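You operate a simulated robot arm through the tools that you are given. There is no shell and no other tool. Be economical: measure what you need, move in short steps, check, and stop when the job is done.

Carry out the task below with a simulated two-armed robot. There is one attempt and no reset: what you move stays moved.

TASK
Pick up the blue hex key with one hand, pass it to the other hand and put it on the top of the side table.
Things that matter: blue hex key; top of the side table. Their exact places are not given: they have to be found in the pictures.

Only the result counts: the job must be done as asked and must still hold three seconds after the hand-in. Knocking over, shifting, dropping, spilling or breaking anything else fails it.

THE ROBOT
Two 7-joint arms with two-finger grippers on one trunk, on a base that drives. Base frame: it is fixed to the floor where the robot stands at the start and does not move with it; the origin is under the middle of the robot, x ahead of it, y to its left, z up; the surface under the hand at the start is at about z = 0.86. Lengths are in m, angles in degrees, forces in N, time in s.
The left shoulder is at the start at [0.051, 0.162, 1.079], the right one opposite. With the tool pointing down near the work surface each hand reaches from about 0.3 to 0.74 m from the robot's upright axis, wherever it stands, measured 20 degrees to its own side. Places, roughly: top of the side table [-1.6, 1.5, 0.9]. Payload 2.45 kg a hand.
Tool frame (each hand has its own): the origin (TCP) lies between the finger pads and is the grasp point; the fingertips stand 0.026 m ahead of it; z points along the fingers, y is the line along which they close. Largest opening 0.096 m; the body of the gripper starts 0.069 m behind the TCP.
Orientation is that of the tool frame in the base frame, as [roll, pitch, yaw] about the fixed x, y, z axes, in that order (R = Rz(yaw) Ry(pitch) Rx(roll)). With the fingers straight down and closing along the base's y, the tool's x points along the base's -x, its y along +y and its z along -z.

THE INTERFACE
- The arms move only by the tool jog_arm. It takes "left_increments", "right_increments" or both (then of equal length, played together; a hand with none holds still); each is a list of rows, each a list of 7 numbers: the shift along the base's x, y, z in m, then the turn, a rotation vector about the base's x, y, z in degrees, then the gripper command, from -1 (shut) to 1 (fully open), values between in proportion. In form: [[dx, dy, dz, wx, wy, wz, grip], ...]. A call has 1 to 12 rows; each row shifts and turns the commanded pose from where the row before left it. A row lasts 0.2 s, in which the tool goes at most 0.05 m and 8.6 degrees; a call with a longer step from one row to the next is refused whole, and so is a gripper value outside its range. Where a pose cannot be reached the arm comes as near as it can. A force on the tool above 40 N (or 10 N above the force at the start of the call, whichever is more), or a blocked arm, ends the call early, and 0.2 s more pass. Each finger halts on what it meets, pressing with about 32 N; the grip force reading is that of the motor and also rises with nothing between the fingers. The clock runs only during rows and for 0.2 s after the last one: add rows that do not move to give the fingers time. It gives the time, the measured TCP pose, the force on the tool (base axes), the opening and the grip force at its end, in the units of the frame above (readings bear some noise), with the torque about the TCP (base axes, N m) and any sound that the robot's microphone picked up, and new pictures: "show" is both (left out), scene, wrist or none (wrist: the cameras of the hands that moved).
- Cameras (640 x 400 px; columns grow to the right, rows downward): "scene" is now at [0.1357, 0.0104, 1.544]; the picture's right is [0.16, -0.99, -0.00], its down [-0.83, -0.13, -0.54] and it looks along [0.54, 0.08, -0.84] (base axes); focal length 283 px, centre (320, 200). "left" rides on the left gripper at [0.082, -0.003, -0.098] in its tool frame; the picture's right is [0.04, 1.00, 0.00], its down [-0.73, 0.03, -0.68] and it looks along [-0.68, 0.03, 0.73] (tool axes); focal length 256 px, centre (320, 200). "right" rides on the right gripper at [0.082, 0.003, -0.098] in its tool frame; the picture's right is [-0.04, 1.00, 0.00], its down [-0.73, -0.03, -0.68] and it looks along [-0.68, -0.03, 0.73] (tool axes); focal length 256 px, centre (320, 200).
- slide_trunk(by): slides the trunk up (or, below 0, down) by that many m; the arms and the scene camera ride with it, the base frame stays. It gives what a move gives, with no picture.
- steer(legs): drives the robot by 1 to 6 legs, each [ahead, left, turn to the left] in m, m and degrees, along the robot's own axes; the way and the turn of a leg run together, so that a leg with both is an arc; at most 1.5 m and 180 degrees a leg. The arms and the cameras ride along, it lands a little off, and it stops where it bumps. It gives what a move gives, and a new picture of the scene camera.
- pan_tilt(pan, tilt): turns the head with the scene camera to pan (to the left, within 120 degrees either way) and tilt (down, from -29 to 69), counted from straight ahead of the robot. It gives what a move gives, and a new picture of the scene camera.
- locate(camera, pixels): for up to 12 pixels [column, row] of the newest picture of that camera ("zoom" is the newest enlarged one), the place [x, y, z] in the base frame of the surface seen there, good to about 0.002 m. It takes no simulated time.
- inspect(camera, box): a new picture of the part [left, top, right, bottom] of that camera's present view, enlarged. It takes no simulated time.
- finish_job(): hands the job in; it is judged then, once.

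Work in short steps. Measure before you move; look again where a grasp or a placing could have gone wrong, and mend it. You have 80 turns and 260 pictures in all, those below and enlarged ones among them. Open the grippers and draw the arms clear of the work before you hand the job in, unless the task says otherwise; then end with one line.

The tools are called as a command line: name --argument value ..., lists and objects as JSON in quotes. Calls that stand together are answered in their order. jog_arm: Moves the arms, as the interface text tells. Its arguments: {"type":"object","properties":{"left_increments":{"type":"array"},"right_increments":{"type":"array"},"show":{"type":"string","enum":["both","scene","wrist","none"]}},"required":[]} The other tools are called the same way: slide_trunk (by) slides the trunk up or down; steer (legs) drives the base; pan_tilt (pan, tilt) turns the head that bears the scene camera; locate (camera, pixels) gives the place of the surface under pixels of a picture; inspect (camera, box) takes an enlarged picture of a part of a camera's view; finish_job () hands the job in.

At the start:

```text
t: 0.0
left_tcp_pos: [0.4769, 0.2566, 1.067]
left_tcp_rot: [179.9, -0.2, 180.0]
left_wrist_force: [-0.5, -0.5, -0.6]
left_ft_torque: [-0.01, -0.01, 0.01]
left_width: 0.096
left_gripper_force: 0.0
right_tcp_pos: [0.4133, -0.1821, 1.0843]
right_tcp_rot: [-180.0, 0.0, -179.9]
right_wrist_force: [0.8, 0.2, 0.4]
right_ft_torque: [0.01, -0.01, 0.03]
right_width: 0.0962
right_gripper_force: 0.0
trunk travel left (down, up): [-0.25, 0.317]
robot x, y, heading: [0.003, 0.0003, -0.2]
head pan, tilt: [9.0, 56.9]
```

scene: 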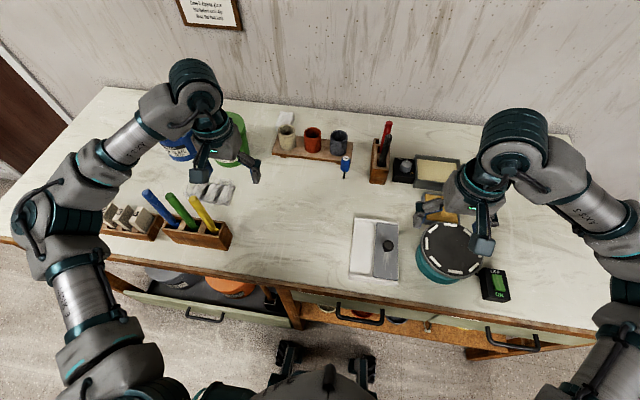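
right: 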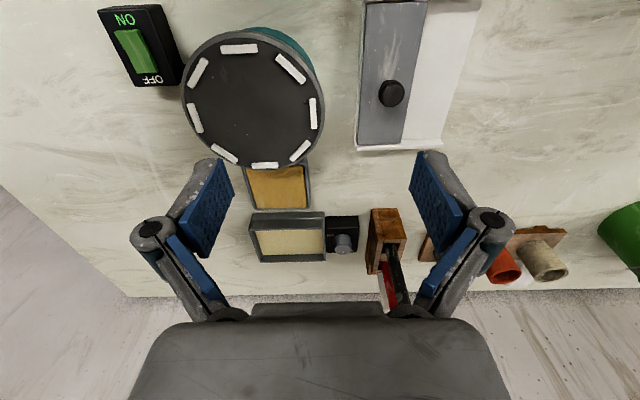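
left: 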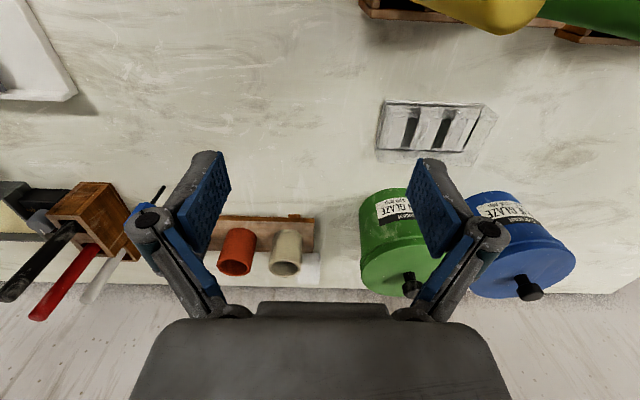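

I look closer at the blue item near (346,165) and the rack with coloured handles near (185,220).

inspect --camera "scene" --box '[260, 110, 420, 210]'

inspect --camera "scene" --box '[90, 160, 250, 260]'

```text
4.00 times, centred on (340, 160) of scene
```

zoom: 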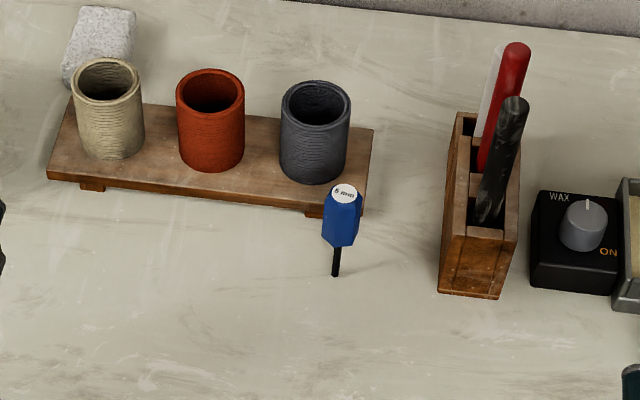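

```text
4.00 times, centred on (170, 210) of scene
```

zoom: 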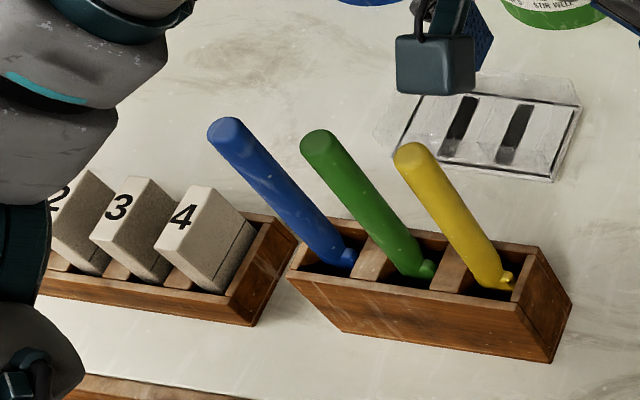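

The hex key ("5 mm" cap) is at scene (346,165). I measure its parts.

inspect --camera "scene" --box '[314, 145, 378, 185]'

locate --camera "scene" --pixels '[[346, 158], [345, 163], [345, 168], [344, 174], [344, 178], [344, 184], [352, 180], [338, 145], [350, 160], [370, 175]]'

inspect --camera "left" --box '[80, 160, 240, 260]'

```text
10.00 times, centred on (346, 165) of scene
```

zoom: 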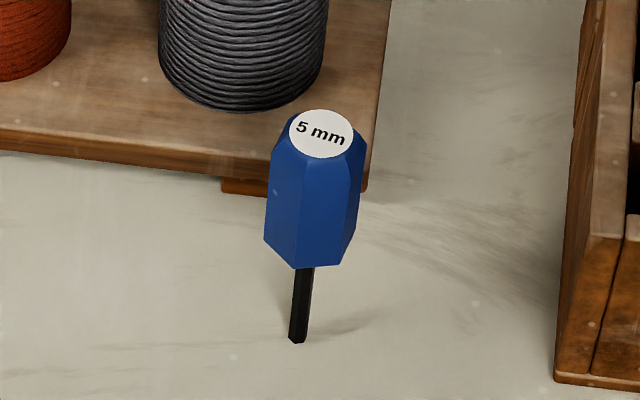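

```text
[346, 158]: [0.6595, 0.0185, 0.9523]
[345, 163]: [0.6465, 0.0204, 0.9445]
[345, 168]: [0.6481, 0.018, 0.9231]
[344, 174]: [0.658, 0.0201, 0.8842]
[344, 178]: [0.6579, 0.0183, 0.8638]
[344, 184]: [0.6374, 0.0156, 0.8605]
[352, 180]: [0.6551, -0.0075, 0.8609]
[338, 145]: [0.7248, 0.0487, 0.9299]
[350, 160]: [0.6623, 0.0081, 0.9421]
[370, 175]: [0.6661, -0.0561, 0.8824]
```

```text
4.00 times, centred on (160, 210) of left
```

zoom: 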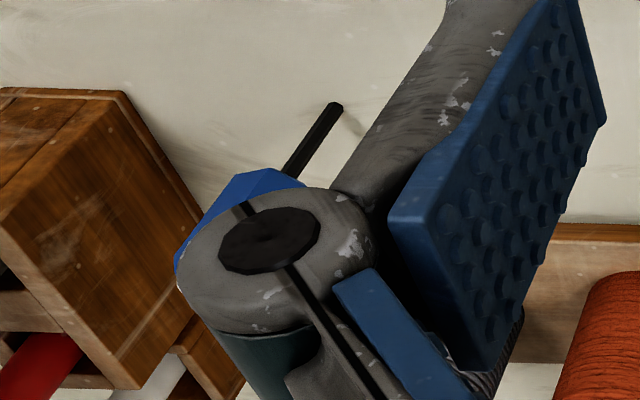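

The key stands upright: tip ~(0.658,0.018,0.861), handle z≈0.89–0.953. I measure the neighbours (pen box, pens, grey pot, board edge).

inspect --camera "scene" --box '[300, 115, 396, 175]'

locate --camera "scene" --pixels '[[388, 136], [384, 150], [382, 163], [388, 124], [372, 181], [375, 140], [370, 160], [339, 134], [340, 150], [349, 164], [335, 160], [347, 138]]'

```text
6.67 times, centred on (348, 145) of scene
```

zoom: 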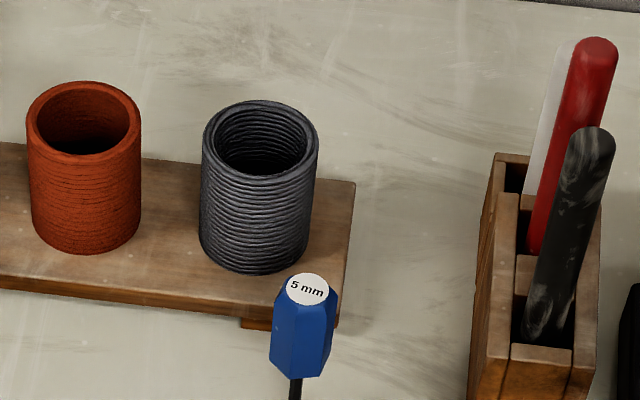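

```text
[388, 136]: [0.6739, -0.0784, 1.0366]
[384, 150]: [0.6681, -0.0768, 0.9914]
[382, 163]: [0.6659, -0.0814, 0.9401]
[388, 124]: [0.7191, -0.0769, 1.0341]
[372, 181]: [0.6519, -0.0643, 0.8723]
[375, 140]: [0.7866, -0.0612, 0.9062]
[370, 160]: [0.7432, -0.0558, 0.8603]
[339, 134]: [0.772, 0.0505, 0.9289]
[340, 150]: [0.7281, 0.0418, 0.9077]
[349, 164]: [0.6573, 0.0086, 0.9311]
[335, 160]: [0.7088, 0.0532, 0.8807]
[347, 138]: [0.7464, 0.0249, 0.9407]
```

The grey pot (x≥0.73) and the black pen (0.674,−0.078, top 1.037) leave room. The handle spans about z 0.907–0.953, with facet normals at azimuth ≈12°/72°. I move the right hand above the key at 1.084 height, yaw −18°, half open.

jog_arm --right_increments '[[0.0307, 0.025, 0, 0, 0, -2.25, 0.3], [0.0307, 0.025, 0, 0, 0, -2.25, 0.3], [0.0307, 0.025, 0, 0, 0, -2.25, 0.3], [0.0307, 0.025, 0, 0, 0, -2.25, 0.3], [0.0307, 0.025, 0, 0, 0, -2.25, 0.3], [0.0307, 0.025, 0, 0, 0, -2.25, 0.3], [0.0307, 0.025, 0, 0, 0, -2.25, 0.3], [0.0307, 0.025, 0, 0, 0, -2.25, 0.3], [0, 0, 0, 0, 0, 0, 0.3]]'

```text
t: 2.0
left_tcp_pos: [0.4735, 0.2545, 1.0686]
left_tcp_rot: [179.9, 0.1, 180.0]
left_wrist_force: [0.2, -0.6, -0.9]
left_ft_torque: [0.01, -0.02, 0.02]
left_width: 0.0958
left_gripper_force: 0.0
right_tcp_pos: [0.6358, 0.0006, 1.0876]
right_tcp_rot: [-180.0, 0.2, 163.2]
right_wrist_force: [-0.1, 0.5, -0.5]
right_ft_torque: [-0.01, 0.03, 0.01]
right_width: 0.0624
right_gripper_force: 0.0
right hand out of reach, approached as far as the arm can: row 8
trunk travel left (down, up): [-0.25, 0.317]
robot x, y, heading: [0.0006, -0.0042, -0.1]
head pan, tilt: [9.0, 56.9]
```

scene: 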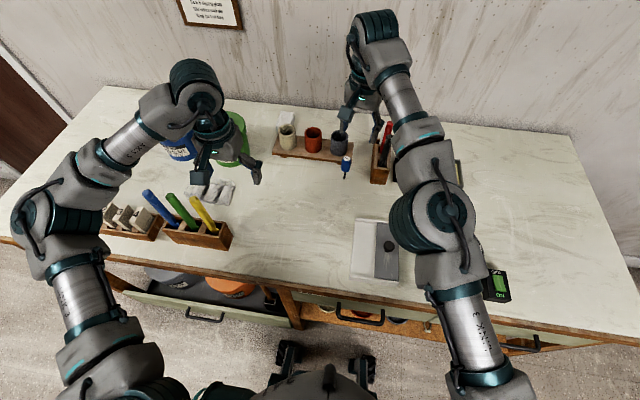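
right: 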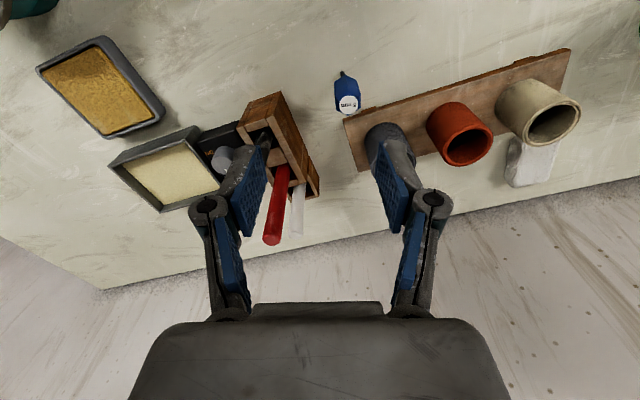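

The reach fell short by about 2 cm (TCP 0.636, 0.001). I drive ahead 6 cm after pulling the hand back a little.

jog_arm --right_increments '[[-0.04, 0.0, 0, 0, 0, 0, 0.3], [0, 0, 0, 0, 0, 0, 0.3]]' --show "none"

steer --legs '[[0.06, 0, 0]]'

```text
t: 2.6
left_tcp_pos: [0.4737, 0.2584, 1.0704]
left_tcp_rot: [-179.8, 0.1, 180.0]
left_wrist_force: [0.0, 0.1, -0.9]
left_ft_torque: [0.02, -0.04, -0.01]
left_width: 0.0959
left_gripper_force: 0.1
right_tcp_pos: [0.5912, 0.0029, 1.0866]
right_tcp_rot: [-180.0, 0.2, 161.9]
right_wrist_force: [-0.5, -0.1, -0.1]
right_ft_torque: [0.01, -0.02, 0.01]
right_width: 0.0624
right_gripper_force: 0.1
trunk travel left (down, up): [-0.25, 0.317]
robot x, y, heading: [-0.002, -0.0035, -0.1]
head pan, tilt: [9.0, 56.9]
```

```text
t: 3.6
left_tcp_pos: [0.5312, 0.2611, 1.0683]
left_tcp_rot: [-179.8, 0.1, -179.8]
left_wrist_force: [0.4, 0.7, -0.7]
left_ft_torque: [-0.04, 0.05, 0.02]
left_width: 0.0958
left_gripper_force: 0.0
right_tcp_pos: [0.6487, 0.0066, 1.0846]
right_tcp_rot: [-179.9, 0.3, 162.4]
right_wrist_force: [-0.4, 1.5, 0.1]
right_ft_torque: [-0.07, 0.01, -0.01]
right_width: 0.0624
right_gripper_force: 0.0
trunk travel left (down, up): [-0.25, 0.317]
robot x, y, heading: [0.0551, 0.0012, 0.2]
head pan, tilt: [9.0, 56.9]
```

scene: 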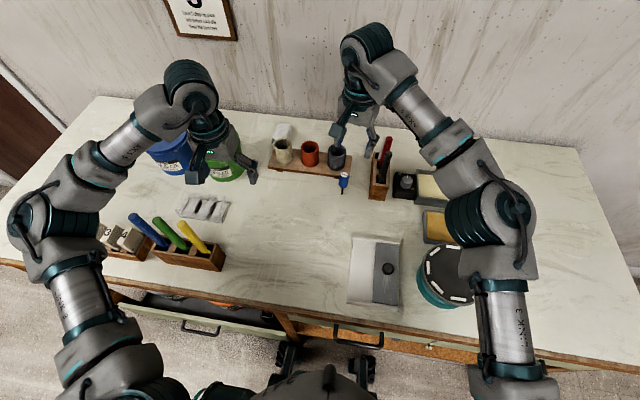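

TCP now (0.649,0.007). I re-measure the key in the new picture at (344,180).

inspect --camera "scene" --box '[312, 162, 376, 202]'

locate --camera "scene" --pixels '[[344, 174], [344, 175], [344, 179], [344, 184], [342, 189], [342, 192]]'

inspect --camera "right" --box '[240, 40, 400, 140]'

```text
10.00 times, centred on (344, 182) of scene
```

zoom: 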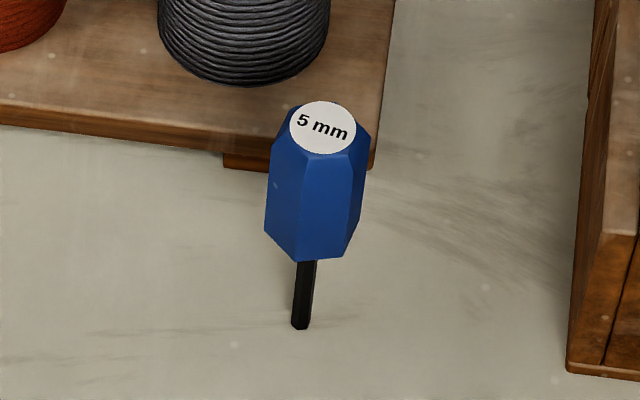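

```text
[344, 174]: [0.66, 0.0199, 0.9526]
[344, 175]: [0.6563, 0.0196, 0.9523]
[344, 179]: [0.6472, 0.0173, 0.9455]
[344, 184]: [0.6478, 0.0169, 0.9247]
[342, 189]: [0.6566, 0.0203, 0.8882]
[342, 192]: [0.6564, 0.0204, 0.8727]
```

```text
4.00 times, centred on (320, 90) of right
```

zoom: 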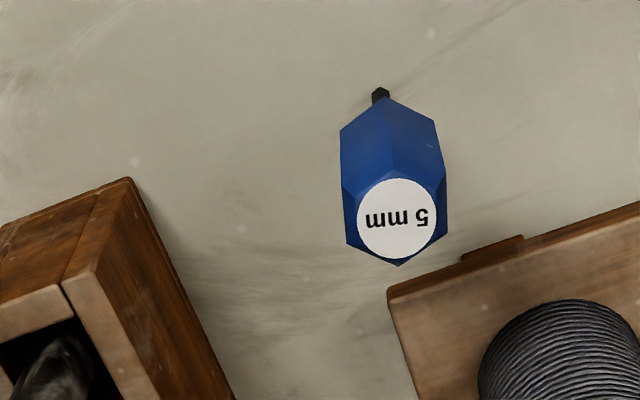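

Axis at (0.658,0.019), facets parallel to the pads. Align horizontally and descend part way.

jog_arm --right_increments '[[0.0095, 0.0125, 0, 0, 0, 0, 0.3], [0, 0, -0.03, 0, 0, 0, 0.3], [0, 0, -0.03, 0, 0, 0, 0.3], [0, 0, 0, 0, 0, 0, 0.3], [0, 0, 0, 0, 0, 0, 0.3]]'

```text
t: 4.8
left_tcp_pos: [0.5262, 0.264, 1.0693]
left_tcp_rot: [-179.6, 0.2, -179.7]
left_wrist_force: [-0.1, 0.6, -0.7]
left_ft_torque: [-0.03, 0.04, 0.03]
left_width: 0.0959
left_gripper_force: 0.0
right_tcp_pos: [0.6569, 0.0208, 1.0269]
right_tcp_rot: [-179.8, 0.4, 162.2]
right_wrist_force: [-0.3, -0.5, 0.7]
right_ft_torque: [-0.02, 0.01, -0.02]
right_width: 0.0623
right_gripper_force: 0.0
trunk travel left (down, up): [-0.25, 0.317]
robot x, y, heading: [0.0553, -0.0014, 0.2]
head pan, tilt: [9.0, 56.9]
```

scene: 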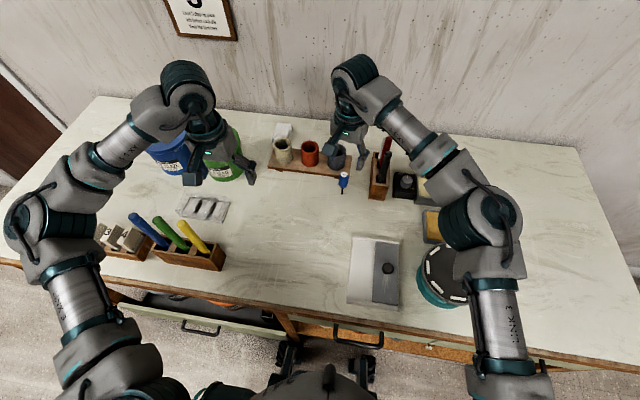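
right: 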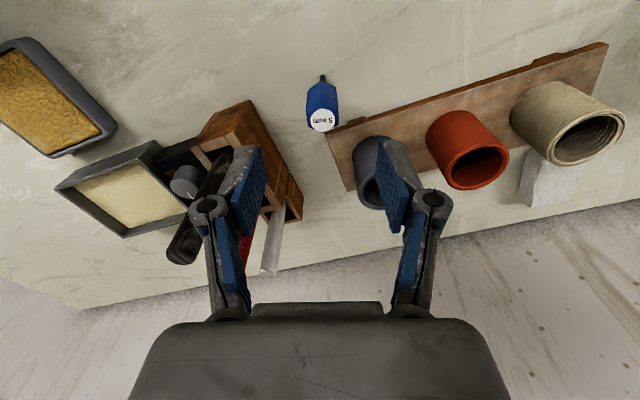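

Clearances to the pen look fine, and the key sits centred between the fingers. Descend to z≈0.957.

jog_arm --right_increments '[[0.001, -0.001, -0.025, 0, 0, 0, 0.3], [0, 0, -0.025, 0, 0, 0, 0.3], [0, 0, -0.02, 0, 0, 0, 0.3], [0, 0, 0, 0, 0, 0, 0.3], [0, 0, 0, 0, 0, 0, 0.3]]'

```text
t: 6.0
left_tcp_pos: [0.5263, 0.2624, 1.0692]
left_tcp_rot: [-179.7, 0.3, -179.8]
left_wrist_force: [-0.4, 0.0, 0.8]
left_ft_torque: [-0.02, 0.0, 0.01]
left_width: 0.0957
left_gripper_force: 0.1
right_tcp_pos: [0.655, 0.0201, 0.9607]
right_tcp_rot: [-179.9, 0.3, 162.1]
right_wrist_force: [0.1, 0.3, 0.3]
right_ft_torque: [0.02, 0.04, 0.01]
right_width: 0.0626
right_gripper_force: 0.1
trunk travel left (down, up): [-0.25, 0.317]
robot x, y, heading: [0.0565, -0.0024, 0.1]
head pan, tilt: [9.0, 56.9]
```

scene: 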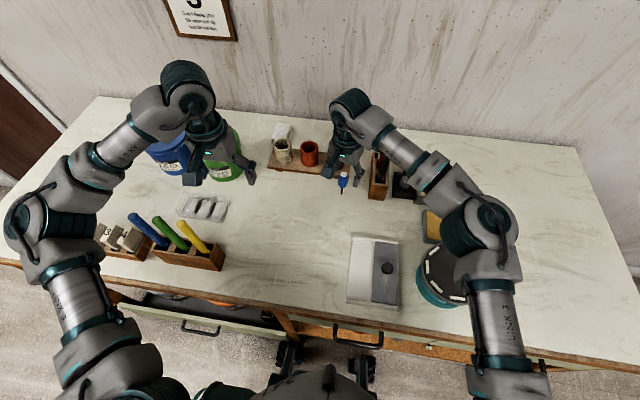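
right: 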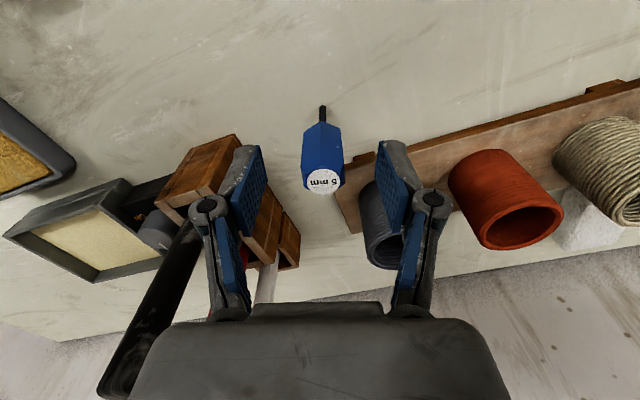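

Key centred between pads (cap at (322,180)). Small correction, then close.

jog_arm --right_increments '[[0.003, -0.001, -0.003, 0, 0, 0, 0.3], [0, 0, 0, 0, 0, 0, -0.2], [0, 0, 0, 0, 0, 0, -0.6], [0, 0, 0, 0, 0, 0, -1], [0, 0, 0, 0, 0, 0, -1], [0, 0, 0, 0, 0, 0, -1]]'

```text
t: 7.4
left_tcp_pos: [0.5266, 0.2619, 1.0702]
left_tcp_rot: [-179.8, 0.3, -179.7]
left_wrist_force: [0.1, 0.8, -0.2]
left_ft_torque: [-0.01, -0.01, 0.01]
left_width: 0.0959
left_gripper_force: 0.1
right_tcp_pos: [0.6572, 0.0184, 0.9556]
right_tcp_rot: [-179.8, 0.5, 162.1]
right_wrist_force: [0.2, 0.9, -0.6]
right_ft_torque: [0.02, -0.01, 0.02]
right_width: 0.0258
right_gripper_force: 31.4
trunk travel left (down, up): [-0.25, 0.317]
robot x, y, heading: [0.0535, -0.0003, 0.2]
head pan, tilt: [9.0, 56.9]
```

scene: 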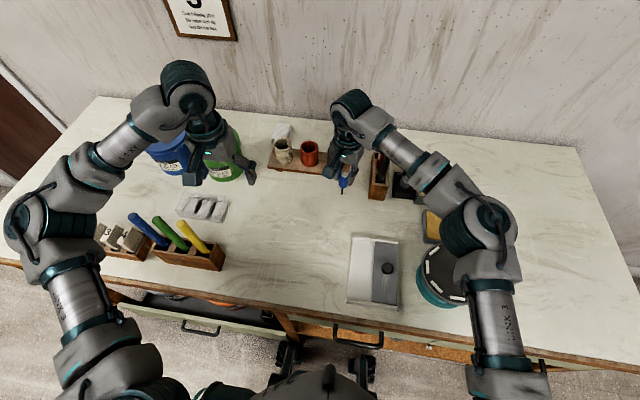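
right: 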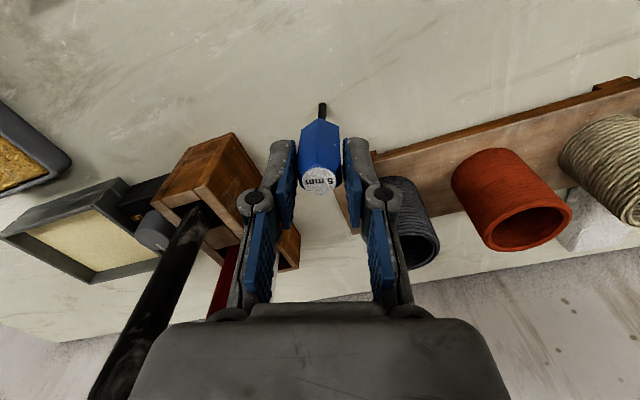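

Gripped at 0.0258 m. Lift straight up, watching forces.

jog_arm --right_increments '[[0, 0, 0.02, 0, 0, 0, -1], [0, 0, 0.03, 0, 0, 0, -1], [0, 0, 0.03, 0, 0, 0, -1], [0, 0, 0.03, 0, 0, 0, -1], [0, 0, 0.03, 0, 0, 0, -1], [0, 0, 0, 0, 0, 0, -1]]'

```text
t: 8.8
left_tcp_pos: [0.5267, 0.2622, 1.0692]
left_tcp_rot: [-179.8, 0.2, -179.7]
left_wrist_force: [0.3, -0.5, 0.9]
left_ft_torque: [0.0, -0.02, 0.0]
left_width: 0.0963
left_gripper_force: 0.1
right_tcp_pos: [0.6591, 0.0189, 1.0984]
right_tcp_rot: [-179.9, 0.4, 162.2]
right_wrist_force: [-0.1, 1.1, -0.3]
right_ft_torque: [0.01, -0.02, 0.0]
right_width: 0.0257
right_gripper_force: 31.8
trunk travel left (down, up): [-0.25, 0.317]
robot x, y, heading: [0.0569, 0.0021, 0.1]
head pan, tilt: [9.0, 56.9]
```

scene: 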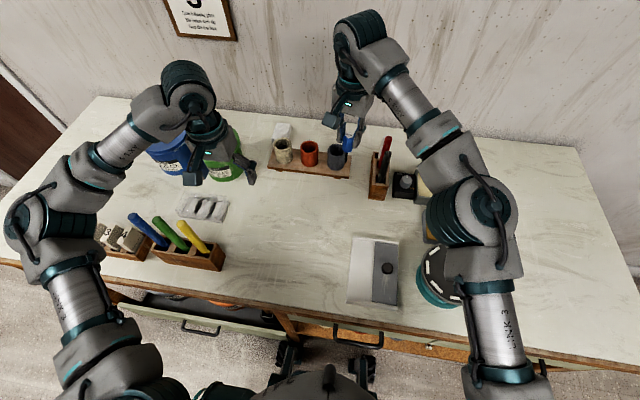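
right: 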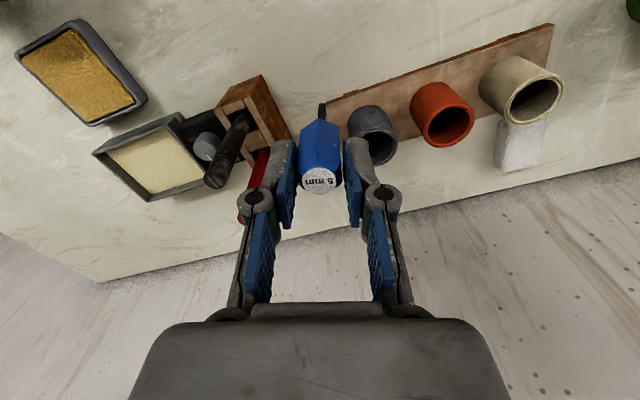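

Key is held. I slide the trunk up for clearance, then retreat the right hand to centre and undo its yaw.

slide_trunk --by 0.15

jog_arm --right_increments '[[-0.036, -0.012, 0.01, 0, 0, 3.6, -1], [-0.036, -0.012, 0.01, 0, 0, 3.6, -1], [-0.036, -0.012, 0.01, 0, 0, 3.6, -1], [-0.036, -0.012, 0.01, 0, 0, 3.6, -1], [-0.036, -0.012, 0.01, 0, 0, 3.6, -1], [0, 0, 0, 0, 0, 0, -1]]' --show "none"

jog_arm --right_increments '[[0, 0, 0, 8.2, 0, 0, -1], [0, 0, 0, 8.2, 0, 0, -1], [0, 0, 0, 8.2, 0, 0, -1], [0, 0, 0, 8.2, 0, 0, -1], [0, 0, 0, 8.2, 0, 0, -1], [0, 0, 0, 8.2, 0, 0, -1], [0, 0, 0, 8.2, 0, 0, -1], [0, 0, 0, 8.2, 0, 0, -1], [0, 0, 0, 8.2, 0, 0, -1], [0, 0, 0, 8.2, 0, 0, -1], [0, 0, 0, 8.2, 0, 0, -1]]'

```text
t: 10.5
left_tcp_pos: [0.5272, 0.2615, 1.2195]
left_tcp_rot: [-179.7, 0.3, -179.8]
left_wrist_force: [-0.2, -0.2, 0.2]
left_ft_torque: [0.02, 0.02, 0.01]
left_width: 0.0961
left_gripper_force: 0.0
right_tcp_pos: [0.6588, 0.0182, 1.2463]
right_tcp_rot: [-179.8, 0.5, 162.3]
right_wrist_force: [0.1, -0.2, -0.7]
right_ft_torque: [-0.03, 0.01, 0.01]
right_width: 0.0255
right_gripper_force: 32.7
trunk travel left (down, up): [-0.4, 0.167]
robot x, y, heading: [0.0559, -0.0007, 0.3]
head pan, tilt: [9.0, 56.9]
```

```text
t: 11.9
left_tcp_pos: [0.5278, 0.2618, 1.2186]
left_tcp_rot: [-179.8, 0.1, -179.8]
left_wrist_force: [0.1, 0.0, -0.3]
left_ft_torque: [-0.03, 0.01, -0.01]
left_width: 0.0961
left_gripper_force: 0.1
right_tcp_pos: [0.4793, -0.0428, 1.2938]
right_tcp_rot: [-179.9, 0.5, -179.8]
right_wrist_force: [-0.4, -0.3, -0.3]
right_ft_torque: [-0.04, 0.03, -0.03]
right_width: 0.0258
right_gripper_force: 32.2
trunk travel left (down, up): [-0.4, 0.167]
robot x, y, heading: [0.0567, -0.0017, 0.3]
head pan, tilt: [9.0, 56.9]
```

```text
t: 14.3
left_tcp_pos: [0.5274, 0.2623, 1.2207]
left_tcp_rot: [-179.7, 0.2, -179.7]
left_wrist_force: [0.4, 0.5, -0.5]
left_ft_torque: [0.02, -0.01, -0.05]
left_width: 0.0959
left_gripper_force: 0.0
right_tcp_pos: [0.4784, -0.0429, 1.2945]
right_tcp_rot: [89.8, 0.1, 179.4]
right_wrist_force: [-0.1, 0.0, -0.8]
right_ft_torque: [-0.05, -0.01, 0.0]
right_width: 0.0256
right_gripper_force: 32.3
trunk travel left (down, up): [-0.4, 0.167]
robot x, y, heading: [0.0544, 0.0014, -0.0]
head pan, tilt: [9.0, 56.9]
```

scene: 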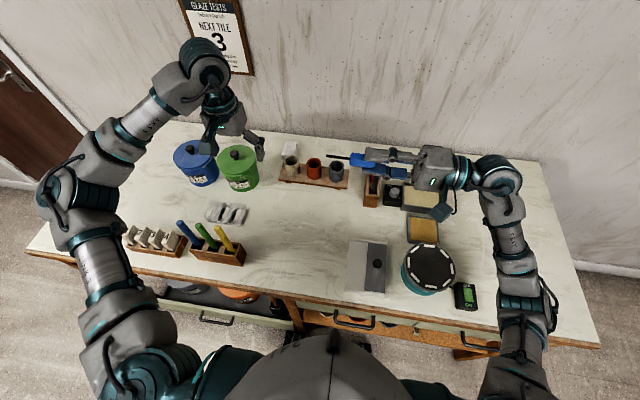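
right: 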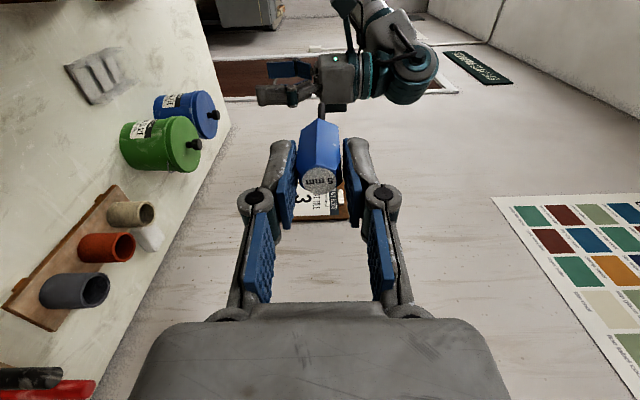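

Right tool now points to +y with key horizontal. I roll the right hand −30° about y (to present facets), while the left hand rises and yaws −90°.

jog_arm --right_increments '[[0, 0, 0, 0, -7.5, 0, -1], [0, 0, 0, 0, -7.5, 0, -1], [0, 0, 0, 0, -7.5, 0, -1], [0, 0, 0, 0, -7.5, 0, -1], [0, 0, 0, 0, 0, 0, -1], [0, 0, 0, 0, 0, 0, -1], [0, 0, 0, 0, 0, 0, -1], [0, 0, 0, 0, 0, 0, -1], [0, 0, 0, 0, 0, 0, -1], [0, 0, 0, 0, 0, 0, -1], [0, 0, 0, 0, 0, 0, -1]]' --left_increments '[[-0.0045, -0.01, 0.018, 0, 0, -8.18, 0.6], [-0.0045, -0.01, 0.018, 0, 0, -8.18, 0.6], [-0.0045, -0.01, 0.018, 0, 0, -8.18, 0.6], [-0.0045, -0.01, 0.018, 0, 0, -8.18, 0.6], [-0.0045, -0.01, 0.018, 0, 0, -8.18, 0.6], [-0.0045, -0.01, 0.018, 0, 0, -8.18, 0.6], [-0.0045, -0.01, 0.018, 0, 0, -8.18, 0.6], [-0.0045, -0.01, 0.018, 0, 0, -8.18, 0.6], [-0.0045, -0.01, 0.018, 0, 0, -8.18, 0.6], [-0.0045, -0.01, 0.018, 0, 0, -8.18, 0.6], [-0.0045, -0.01, 0.018, 0, 0, -8.18, 0.6]]'

```text
t: 16.7
left_tcp_pos: [0.3493, 0.0714, 1.3391]
left_tcp_rot: [-179.7, 0.3, 90.4]
left_wrist_force: [-0.7, -0.2, -0.3]
left_ft_torque: [0.03, -0.02, 0.05]
left_width: 0.0769
left_gripper_force: 0.0
left hand out of reach, approached as far as the arm can: row 7, 8, 9, 10, 11
right_tcp_pos: [0.4775, -0.0449, 1.2966]
right_tcp_rot: [89.5, 30.2, 179.3]
right_wrist_force: [-0.5, -0.2, 0.1]
right_ft_torque: [-0.04, 0.0, -0.03]
right_width: 0.0256
right_gripper_force: 31.8
trunk travel left (down, up): [-0.4, 0.167]
robot x, y, heading: [0.0563, -0.0007, 0.3]
head pan, tilt: [9.0, 56.9]
```

scene: 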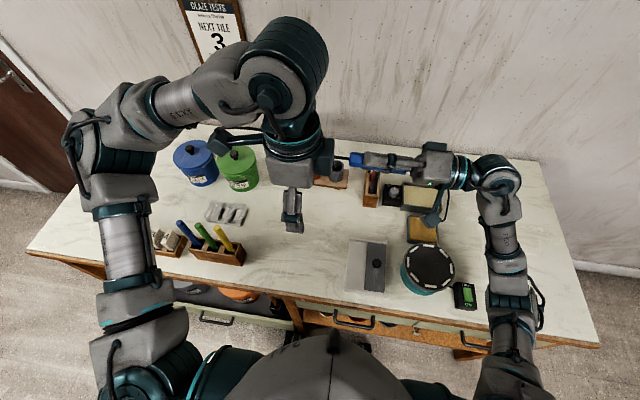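
right: 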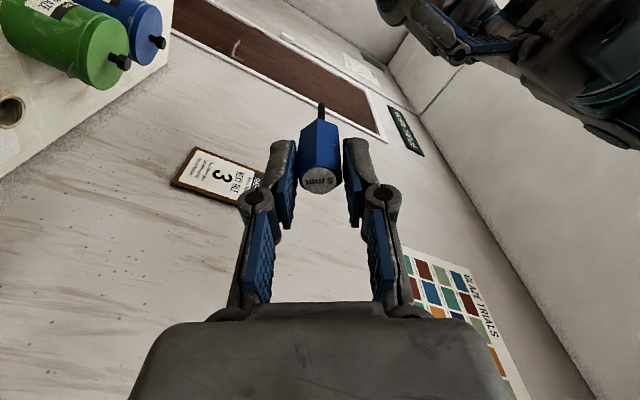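
left: 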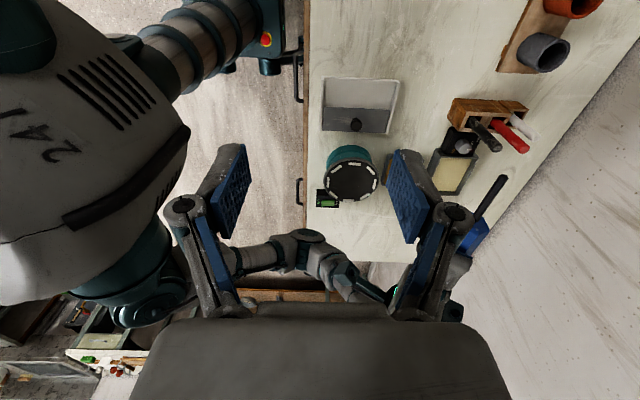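

The left tool-down reach ends at that height, so I do the handover lower: right hand to z≈1.165, left hand to (0.478,0.16,1.18), to approach along −y straddling the shaft.

jog_arm --left_increments '[[0, 0.045, 0, 0, 0, 0, 0.6], [0, 0.045, 0, 0, 0, 0, 0.6], [0.0258, 0, -0.032, 0, 0, 0, 0.6], [0.0258, 0, -0.032, 0, 0, 0, 0.6], [0.0258, 0, -0.032, 0, 0, 0, 0.6], [0.0258, 0, -0.032, 0, 0, 0, 0.6], [0.0258, 0, -0.032, 0, 0, 0, 0.6], [0, 0, 0, 0, 0, 0, 0.6]]' --right_increments '[[0, 0, 0, 0, 0, 0, -1], [0, 0, 0, 0, 0, 0, -1], [0, 0, -0.033, 0, 0, 0, -1], [0, 0, -0.033, 0, 0, 0, -1], [0, 0, -0.033, 0, 0, 0, -1], [0, 0, -0.033, 0, 0, 0, -1], [0, 0, 0, 0, 0, 0, -1], [0, 0, 0, 0, 0, 0, -1]]'

```text
t: 18.5
left_tcp_pos: [0.3812, 0.1023, 1.1529]
left_tcp_rot: [-179.8, 0.3, 90.4]
left_wrist_force: [0.7, 0.9, 0.1]
left_ft_torque: [0.01, -0.01, -0.03]
left_width: 0.0768
left_gripper_force: 0.0
left hand out of reach, approached as far as the arm can: row 1, 2, 3, 4, 5, 6, 7
right_tcp_pos: [0.4774, -0.0408, 1.161]
right_tcp_rot: [89.6, 30.3, 179.1]
right_wrist_force: [0.3, -0.1, -0.1]
right_ft_torque: [-0.04, -0.04, 0.0]
right_width: 0.0259
right_gripper_force: 32.5
trunk travel left (down, up): [-0.4, 0.167]
robot x, y, heading: [0.0575, 0.0019, -0.1]
head pan, tilt: [9.0, 56.9]
```

scene: 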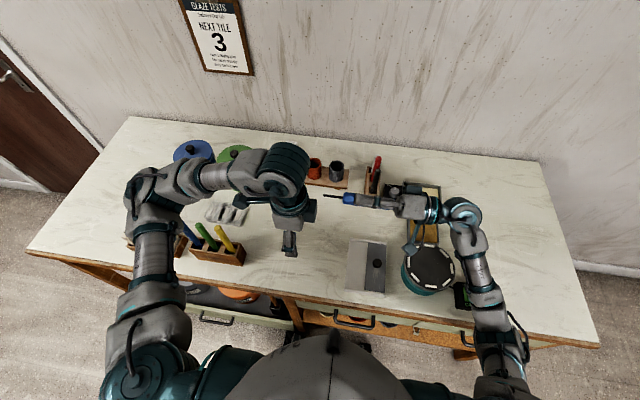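
right: 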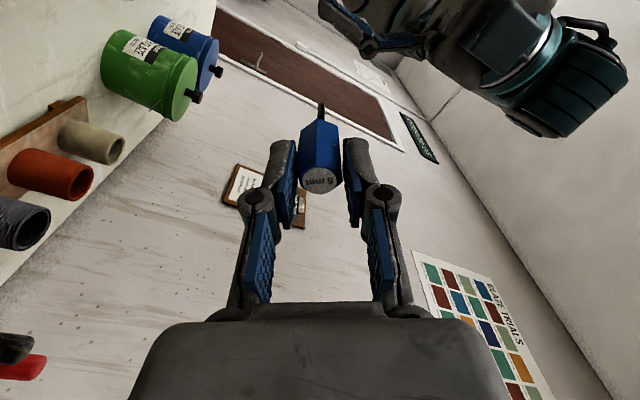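
left: 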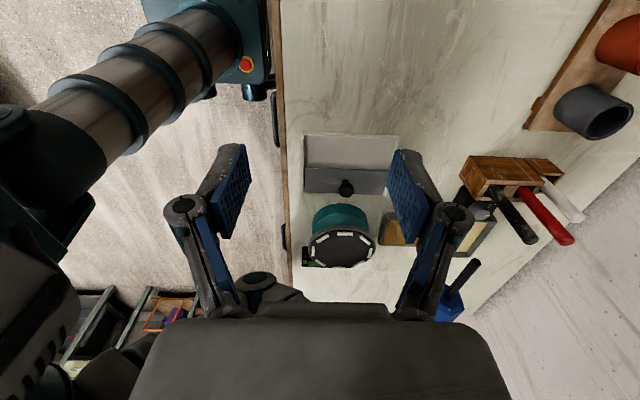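

The left wrist seems to hit a joint limit at yaw 90. I turn it back by 45° while raising it, to see what it can reach.

jog_arm --left_increments '[[0, 0.01, 0.0, 0, 0, 7.5, 0.6], [0.01, 0.01, 0.02, 0, 0, 7.5, 0.6], [0.01, 0.01, 0.02, 0, 0, 7.5, 0.6], [0.02, 0.01, 0.02, 0, 0, 7.5, 0.6], [0.02, 0.01, 0.02, 0, 0, 7.5, 0.6], [0.02, 0.01, 0.02, 0, 0, 7.5, 0.6], [0.02, 0, 0.02, 0, 0, 0, 0.6], [0, 0, 0, 0, 0, 0, 0.6]]' --show "scene"

```text
t: 20.3
left_tcp_pos: [0.4809, 0.1675, 1.2768]
left_tcp_rot: [-179.7, 0.1, 135.3]
left_wrist_force: [0.1, 1.0, 0.6]
left_ft_torque: [-0.01, 0.01, 0.03]
left_width: 0.0767
left_gripper_force: 0.0
right_tcp_pos: [0.478, -0.0397, 1.1618]
right_tcp_rot: [89.5, 30.1, 179.3]
right_wrist_force: [0.1, -0.6, -1.1]
right_ft_torque: [-0.01, 0.0, -0.02]
right_width: 0.0259
right_gripper_force: 32.3
trunk travel left (down, up): [-0.4, 0.167]
robot x, y, heading: [0.0578, -0.0005, -0.0]
head pan, tilt: [9.0, 56.9]
```

scene: 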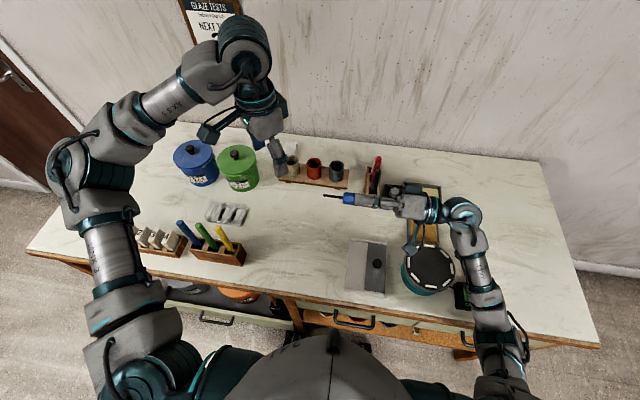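

Left reaches fully at yaw 135. Now the right hand turns +45° about z so the key points along azimuth 135°, moving to about (0.50,0,1.16).

jog_arm --right_increments '[[0.004, 0.007, 0, 0, 0, 7.5, -1], [0.004, 0.007, 0, 0, 0, 7.5, -1], [0.004, 0.007, 0, 0, 0, 7.5, -1], [0.004, 0.007, 0, 0, 0, 7.5, -1], [0.004, 0.007, 0, 0, 0, 7.5, -1], [0.004, 0.007, 0, 0, 0, 7.5, -1], [0, 0, 0, 0, 0, 0, -1]]'

```text
t: 21.9
left_tcp_pos: [0.4807, 0.1671, 1.278]
left_tcp_rot: [-179.7, 0.2, 135.3]
left_wrist_force: [-0.1, 0.2, 0.8]
left_ft_torque: [0.04, 0.02, 0.03]
left_width: 0.0768
left_gripper_force: 0.1
right_tcp_pos: [0.4873, -0.0017, 1.1738]
right_tcp_rot: [89.4, 30.2, -135.9]
right_wrist_force: [0.9, 0.8, -0.7]
right_ft_torque: [-0.01, 0.03, 0.05]
right_width: 0.0257
right_gripper_force: 32.0
right hand out of reach, approached as far as the arm can: row 6
trunk travel left (down, up): [-0.4, 0.167]
robot x, y, heading: [0.0568, -0.0015, 0.3]
head pan, tilt: [9.0, 56.9]
```

scene: 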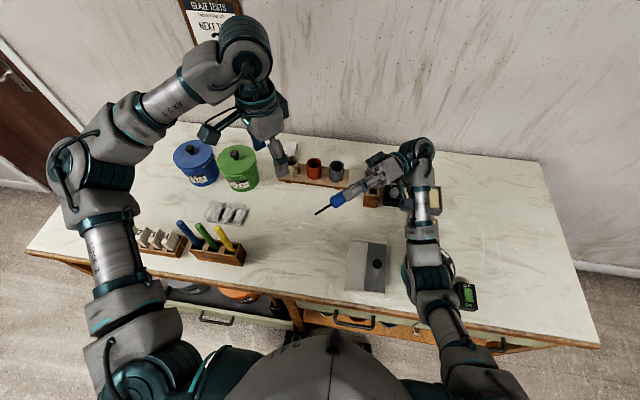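
right: 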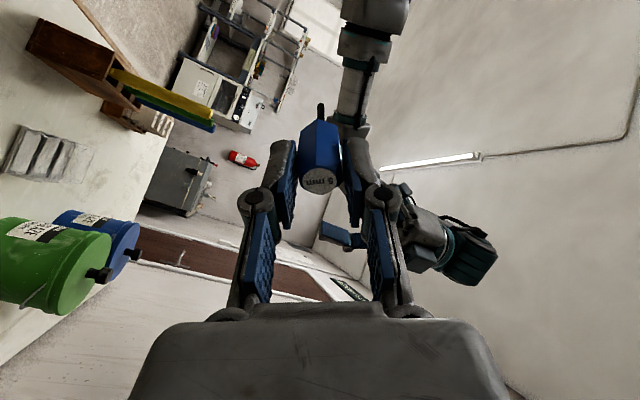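

Good. I measure the key in this pose: handle ~ (337,201), shaft to (317,212).

inspect --camera "scene" --box '[296, 170, 376, 220]'

locate --camera "zoom" --pixels '[[200, 310], [230, 290], [265, 270], [290, 250], [320, 240], [345, 225], [370, 210]]'

```text
8.00 times, centred on (336, 195) of scene
```

zoom: 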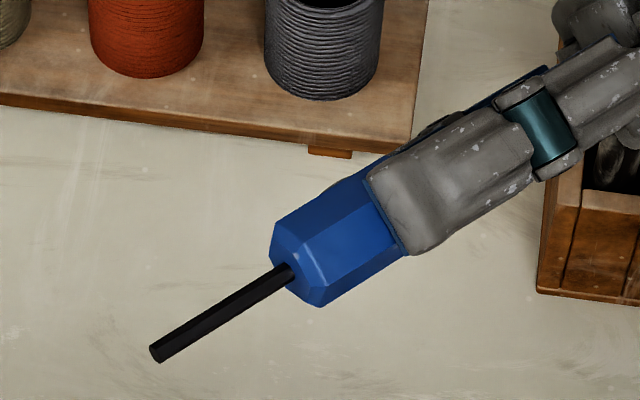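

```text
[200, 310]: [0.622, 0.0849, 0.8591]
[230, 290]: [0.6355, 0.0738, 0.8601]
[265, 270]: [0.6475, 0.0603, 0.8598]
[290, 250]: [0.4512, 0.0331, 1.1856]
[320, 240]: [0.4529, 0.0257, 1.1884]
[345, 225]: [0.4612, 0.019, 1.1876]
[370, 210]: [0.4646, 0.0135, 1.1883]
```

Handle's exposed part runs 26–50 mm ahead of the right TCP; axis at z≈1.174. I move the left hand above (0.457,0.029).

jog_arm --left_increments '[[-0.0058, -0.0345, 0, 0, 0, 0, 0.6], [-0.0058, -0.0345, 0, 0, 0, 0, 0.6], [-0.0058, -0.0345, 0, 0, 0, 0, 0.6], [-0.0058, -0.0345, 0, 0, 0, 0, 0.6], [0, 0, 0, 0, 0, 0, 0.6], [0, 0, 0, 0, 0, 0, 0.6]]'

```text
t: 23.3
left_tcp_pos: [0.4603, 0.028, 1.2762]
left_tcp_rot: [-179.7, 0.3, 135.3]
left_wrist_force: [-0.3, 0.1, 0.6]
left_ft_torque: [0.01, -0.02, 0.01]
left_width: 0.0767
left_gripper_force: 0.0
right_tcp_pos: [0.4848, -0.0006, 1.174]
right_tcp_rot: [89.5, 30.0, -136.0]
right_wrist_force: [0.0, 0.4, -0.9]
right_ft_torque: [-0.03, -0.01, 0.02]
right_width: 0.0256
right_gripper_force: 32.1
trunk travel left (down, up): [-0.4, 0.167]
robot x, y, heading: [0.0547, 0.0038, 0.4]
head pan, tilt: [9.0, 56.9]
```

scene: 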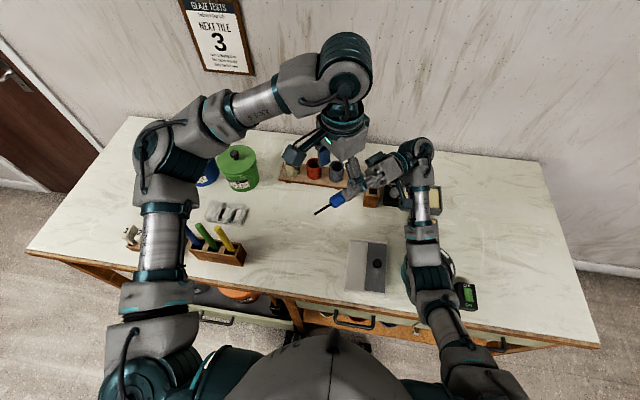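
left: 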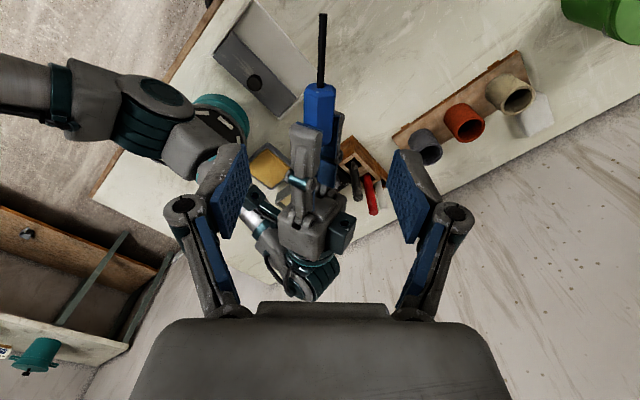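

Key aligned in the left view (column ~320). Correct a few mm and descend halfway.

jog_arm --left_increments '[[-0.0055, 0.0023, -0.015, 0, 0, 0, 0.6], [0, 0, -0.02, 0, 0, 0, 0.6], [0, 0, -0.02, 0, 0, 0, 0.6], [0, 0, 0, 0, 0, 0, 0.6], [0, 0, 0, 0, 0, 0, 0.6]]'

```text
t: 24.5
left_tcp_pos: [0.4529, 0.028, 1.2203]
left_tcp_rot: [-179.6, 0.1, 135.3]
left_wrist_force: [0.7, 0.5, 0.6]
left_ft_torque: [0.01, 0.02, -0.02]
left_width: 0.0766
left_gripper_force: 0.0
right_tcp_pos: [0.486, -0.0017, 1.1749]
right_tcp_rot: [89.4, 30.1, -135.9]
right_wrist_force: [0.4, 0.6, -1.5]
right_ft_torque: [0.01, -0.03, 0.0]
right_width: 0.0253
right_gripper_force: 31.8
trunk travel left (down, up): [-0.4, 0.167]
robot x, y, heading: [0.0572, -0.0003, 0.3]
head pan, tilt: [9.0, 56.9]
```

scene: 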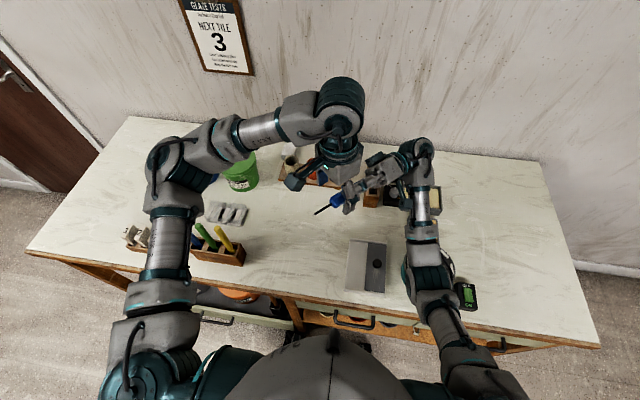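
left: 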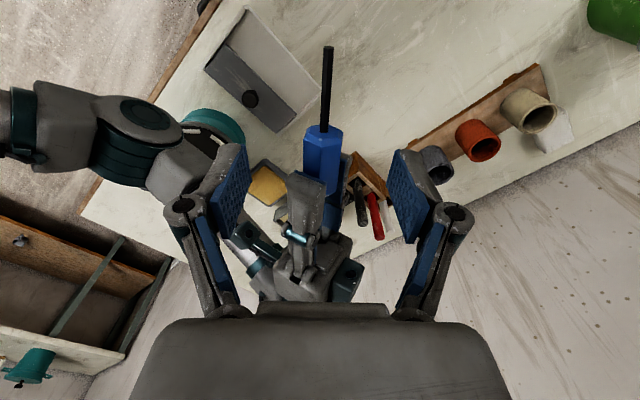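

Key still centred. Descend the last 33 mm, wide open.

jog_arm --left_increments '[[0.002, 0.0007, -0.015, 0, 0, 0, 0.6], [0, 0, -0.018, 0, 0, 0, 0.6], [0, 0, 0, 0, 0, 0, 0.6], [0, 0, 0, 0, 0, 0, 0.6]]'

inspect --camera "left" --box '[220, 60, 420, 260]'

```text
t: 25.5
left_tcp_pos: [0.4562, 0.0298, 1.1866]
left_tcp_rot: [-179.7, 0.2, 135.3]
left_wrist_force: [1.0, 0.7, 0.6]
left_ft_torque: [-0.01, -0.01, 0.0]
left_width: 0.0767
left_gripper_force: 0.1
right_tcp_pos: [0.4861, -0.0004, 1.1754]
right_tcp_rot: [89.4, 30.0, -136.0]
right_wrist_force: [0.7, 1.0, -0.3]
right_ft_torque: [-0.05, 0.0, 0.01]
right_width: 0.0255
right_gripper_force: 31.5
trunk travel left (down, up): [-0.4, 0.167]
robot x, y, heading: [0.0551, 0.0001, 0.2]
head pan, tilt: [9.0, 56.9]
```

scene: 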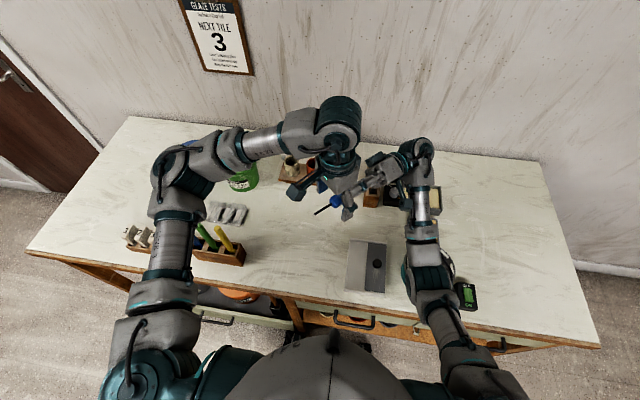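
left: 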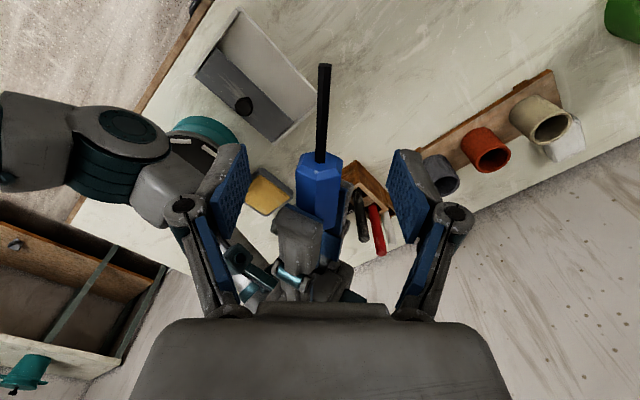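

```text
2.00 times, centred on (320, 160) of left
```

zoom: 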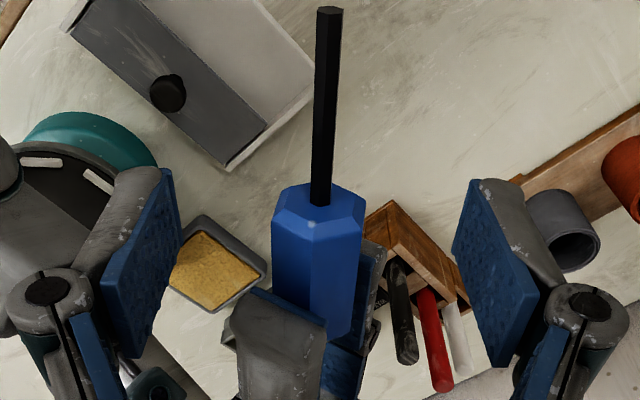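

Left TCP is 42 mm along the key from the right TCP; pads clear the right fingertips by ~4 mm. Close the left gripper.

jog_arm --left_increments '[[0, 0, 0, 0, 0, 0, 0.2], [0, 0, 0, 0, 0, 0, -0.2], [0, 0, 0, 0, 0, 0, -0.5], [0, 0, 0, 0, 0, 0, -1], [0, 0, 0, 0, 0, 0, -1], [0, 0, 0, 0, 0, 0, -1]]' --show "wrist"

```text
t: 26.9
left_tcp_pos: [0.4566, 0.0296, 1.1875]
left_tcp_rot: [-179.7, 0.2, 135.3]
left_wrist_force: [-0.5, -0.1, 0.7]
left_ft_torque: [0.06, 0.1, -0.34]
left_width: 0.0248
left_gripper_force: 32.1
right_tcp_pos: [0.4862, -0.0022, 1.1743]
right_tcp_rot: [89.4, 29.9, -135.8]
right_wrist_force: [1.0, 1.4, -1.2]
right_ft_torque: [-0.09, -0.12, 0.26]
right_width: 0.0254
right_gripper_force: 31.3
trunk travel left (down, up): [-0.4, 0.167]
robot x, y, heading: [0.0575, 0.0031, 0.4]
head pan, tilt: [9.0, 56.9]
```

left: 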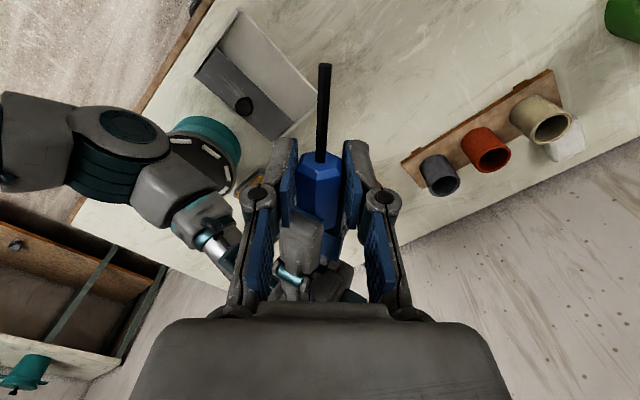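

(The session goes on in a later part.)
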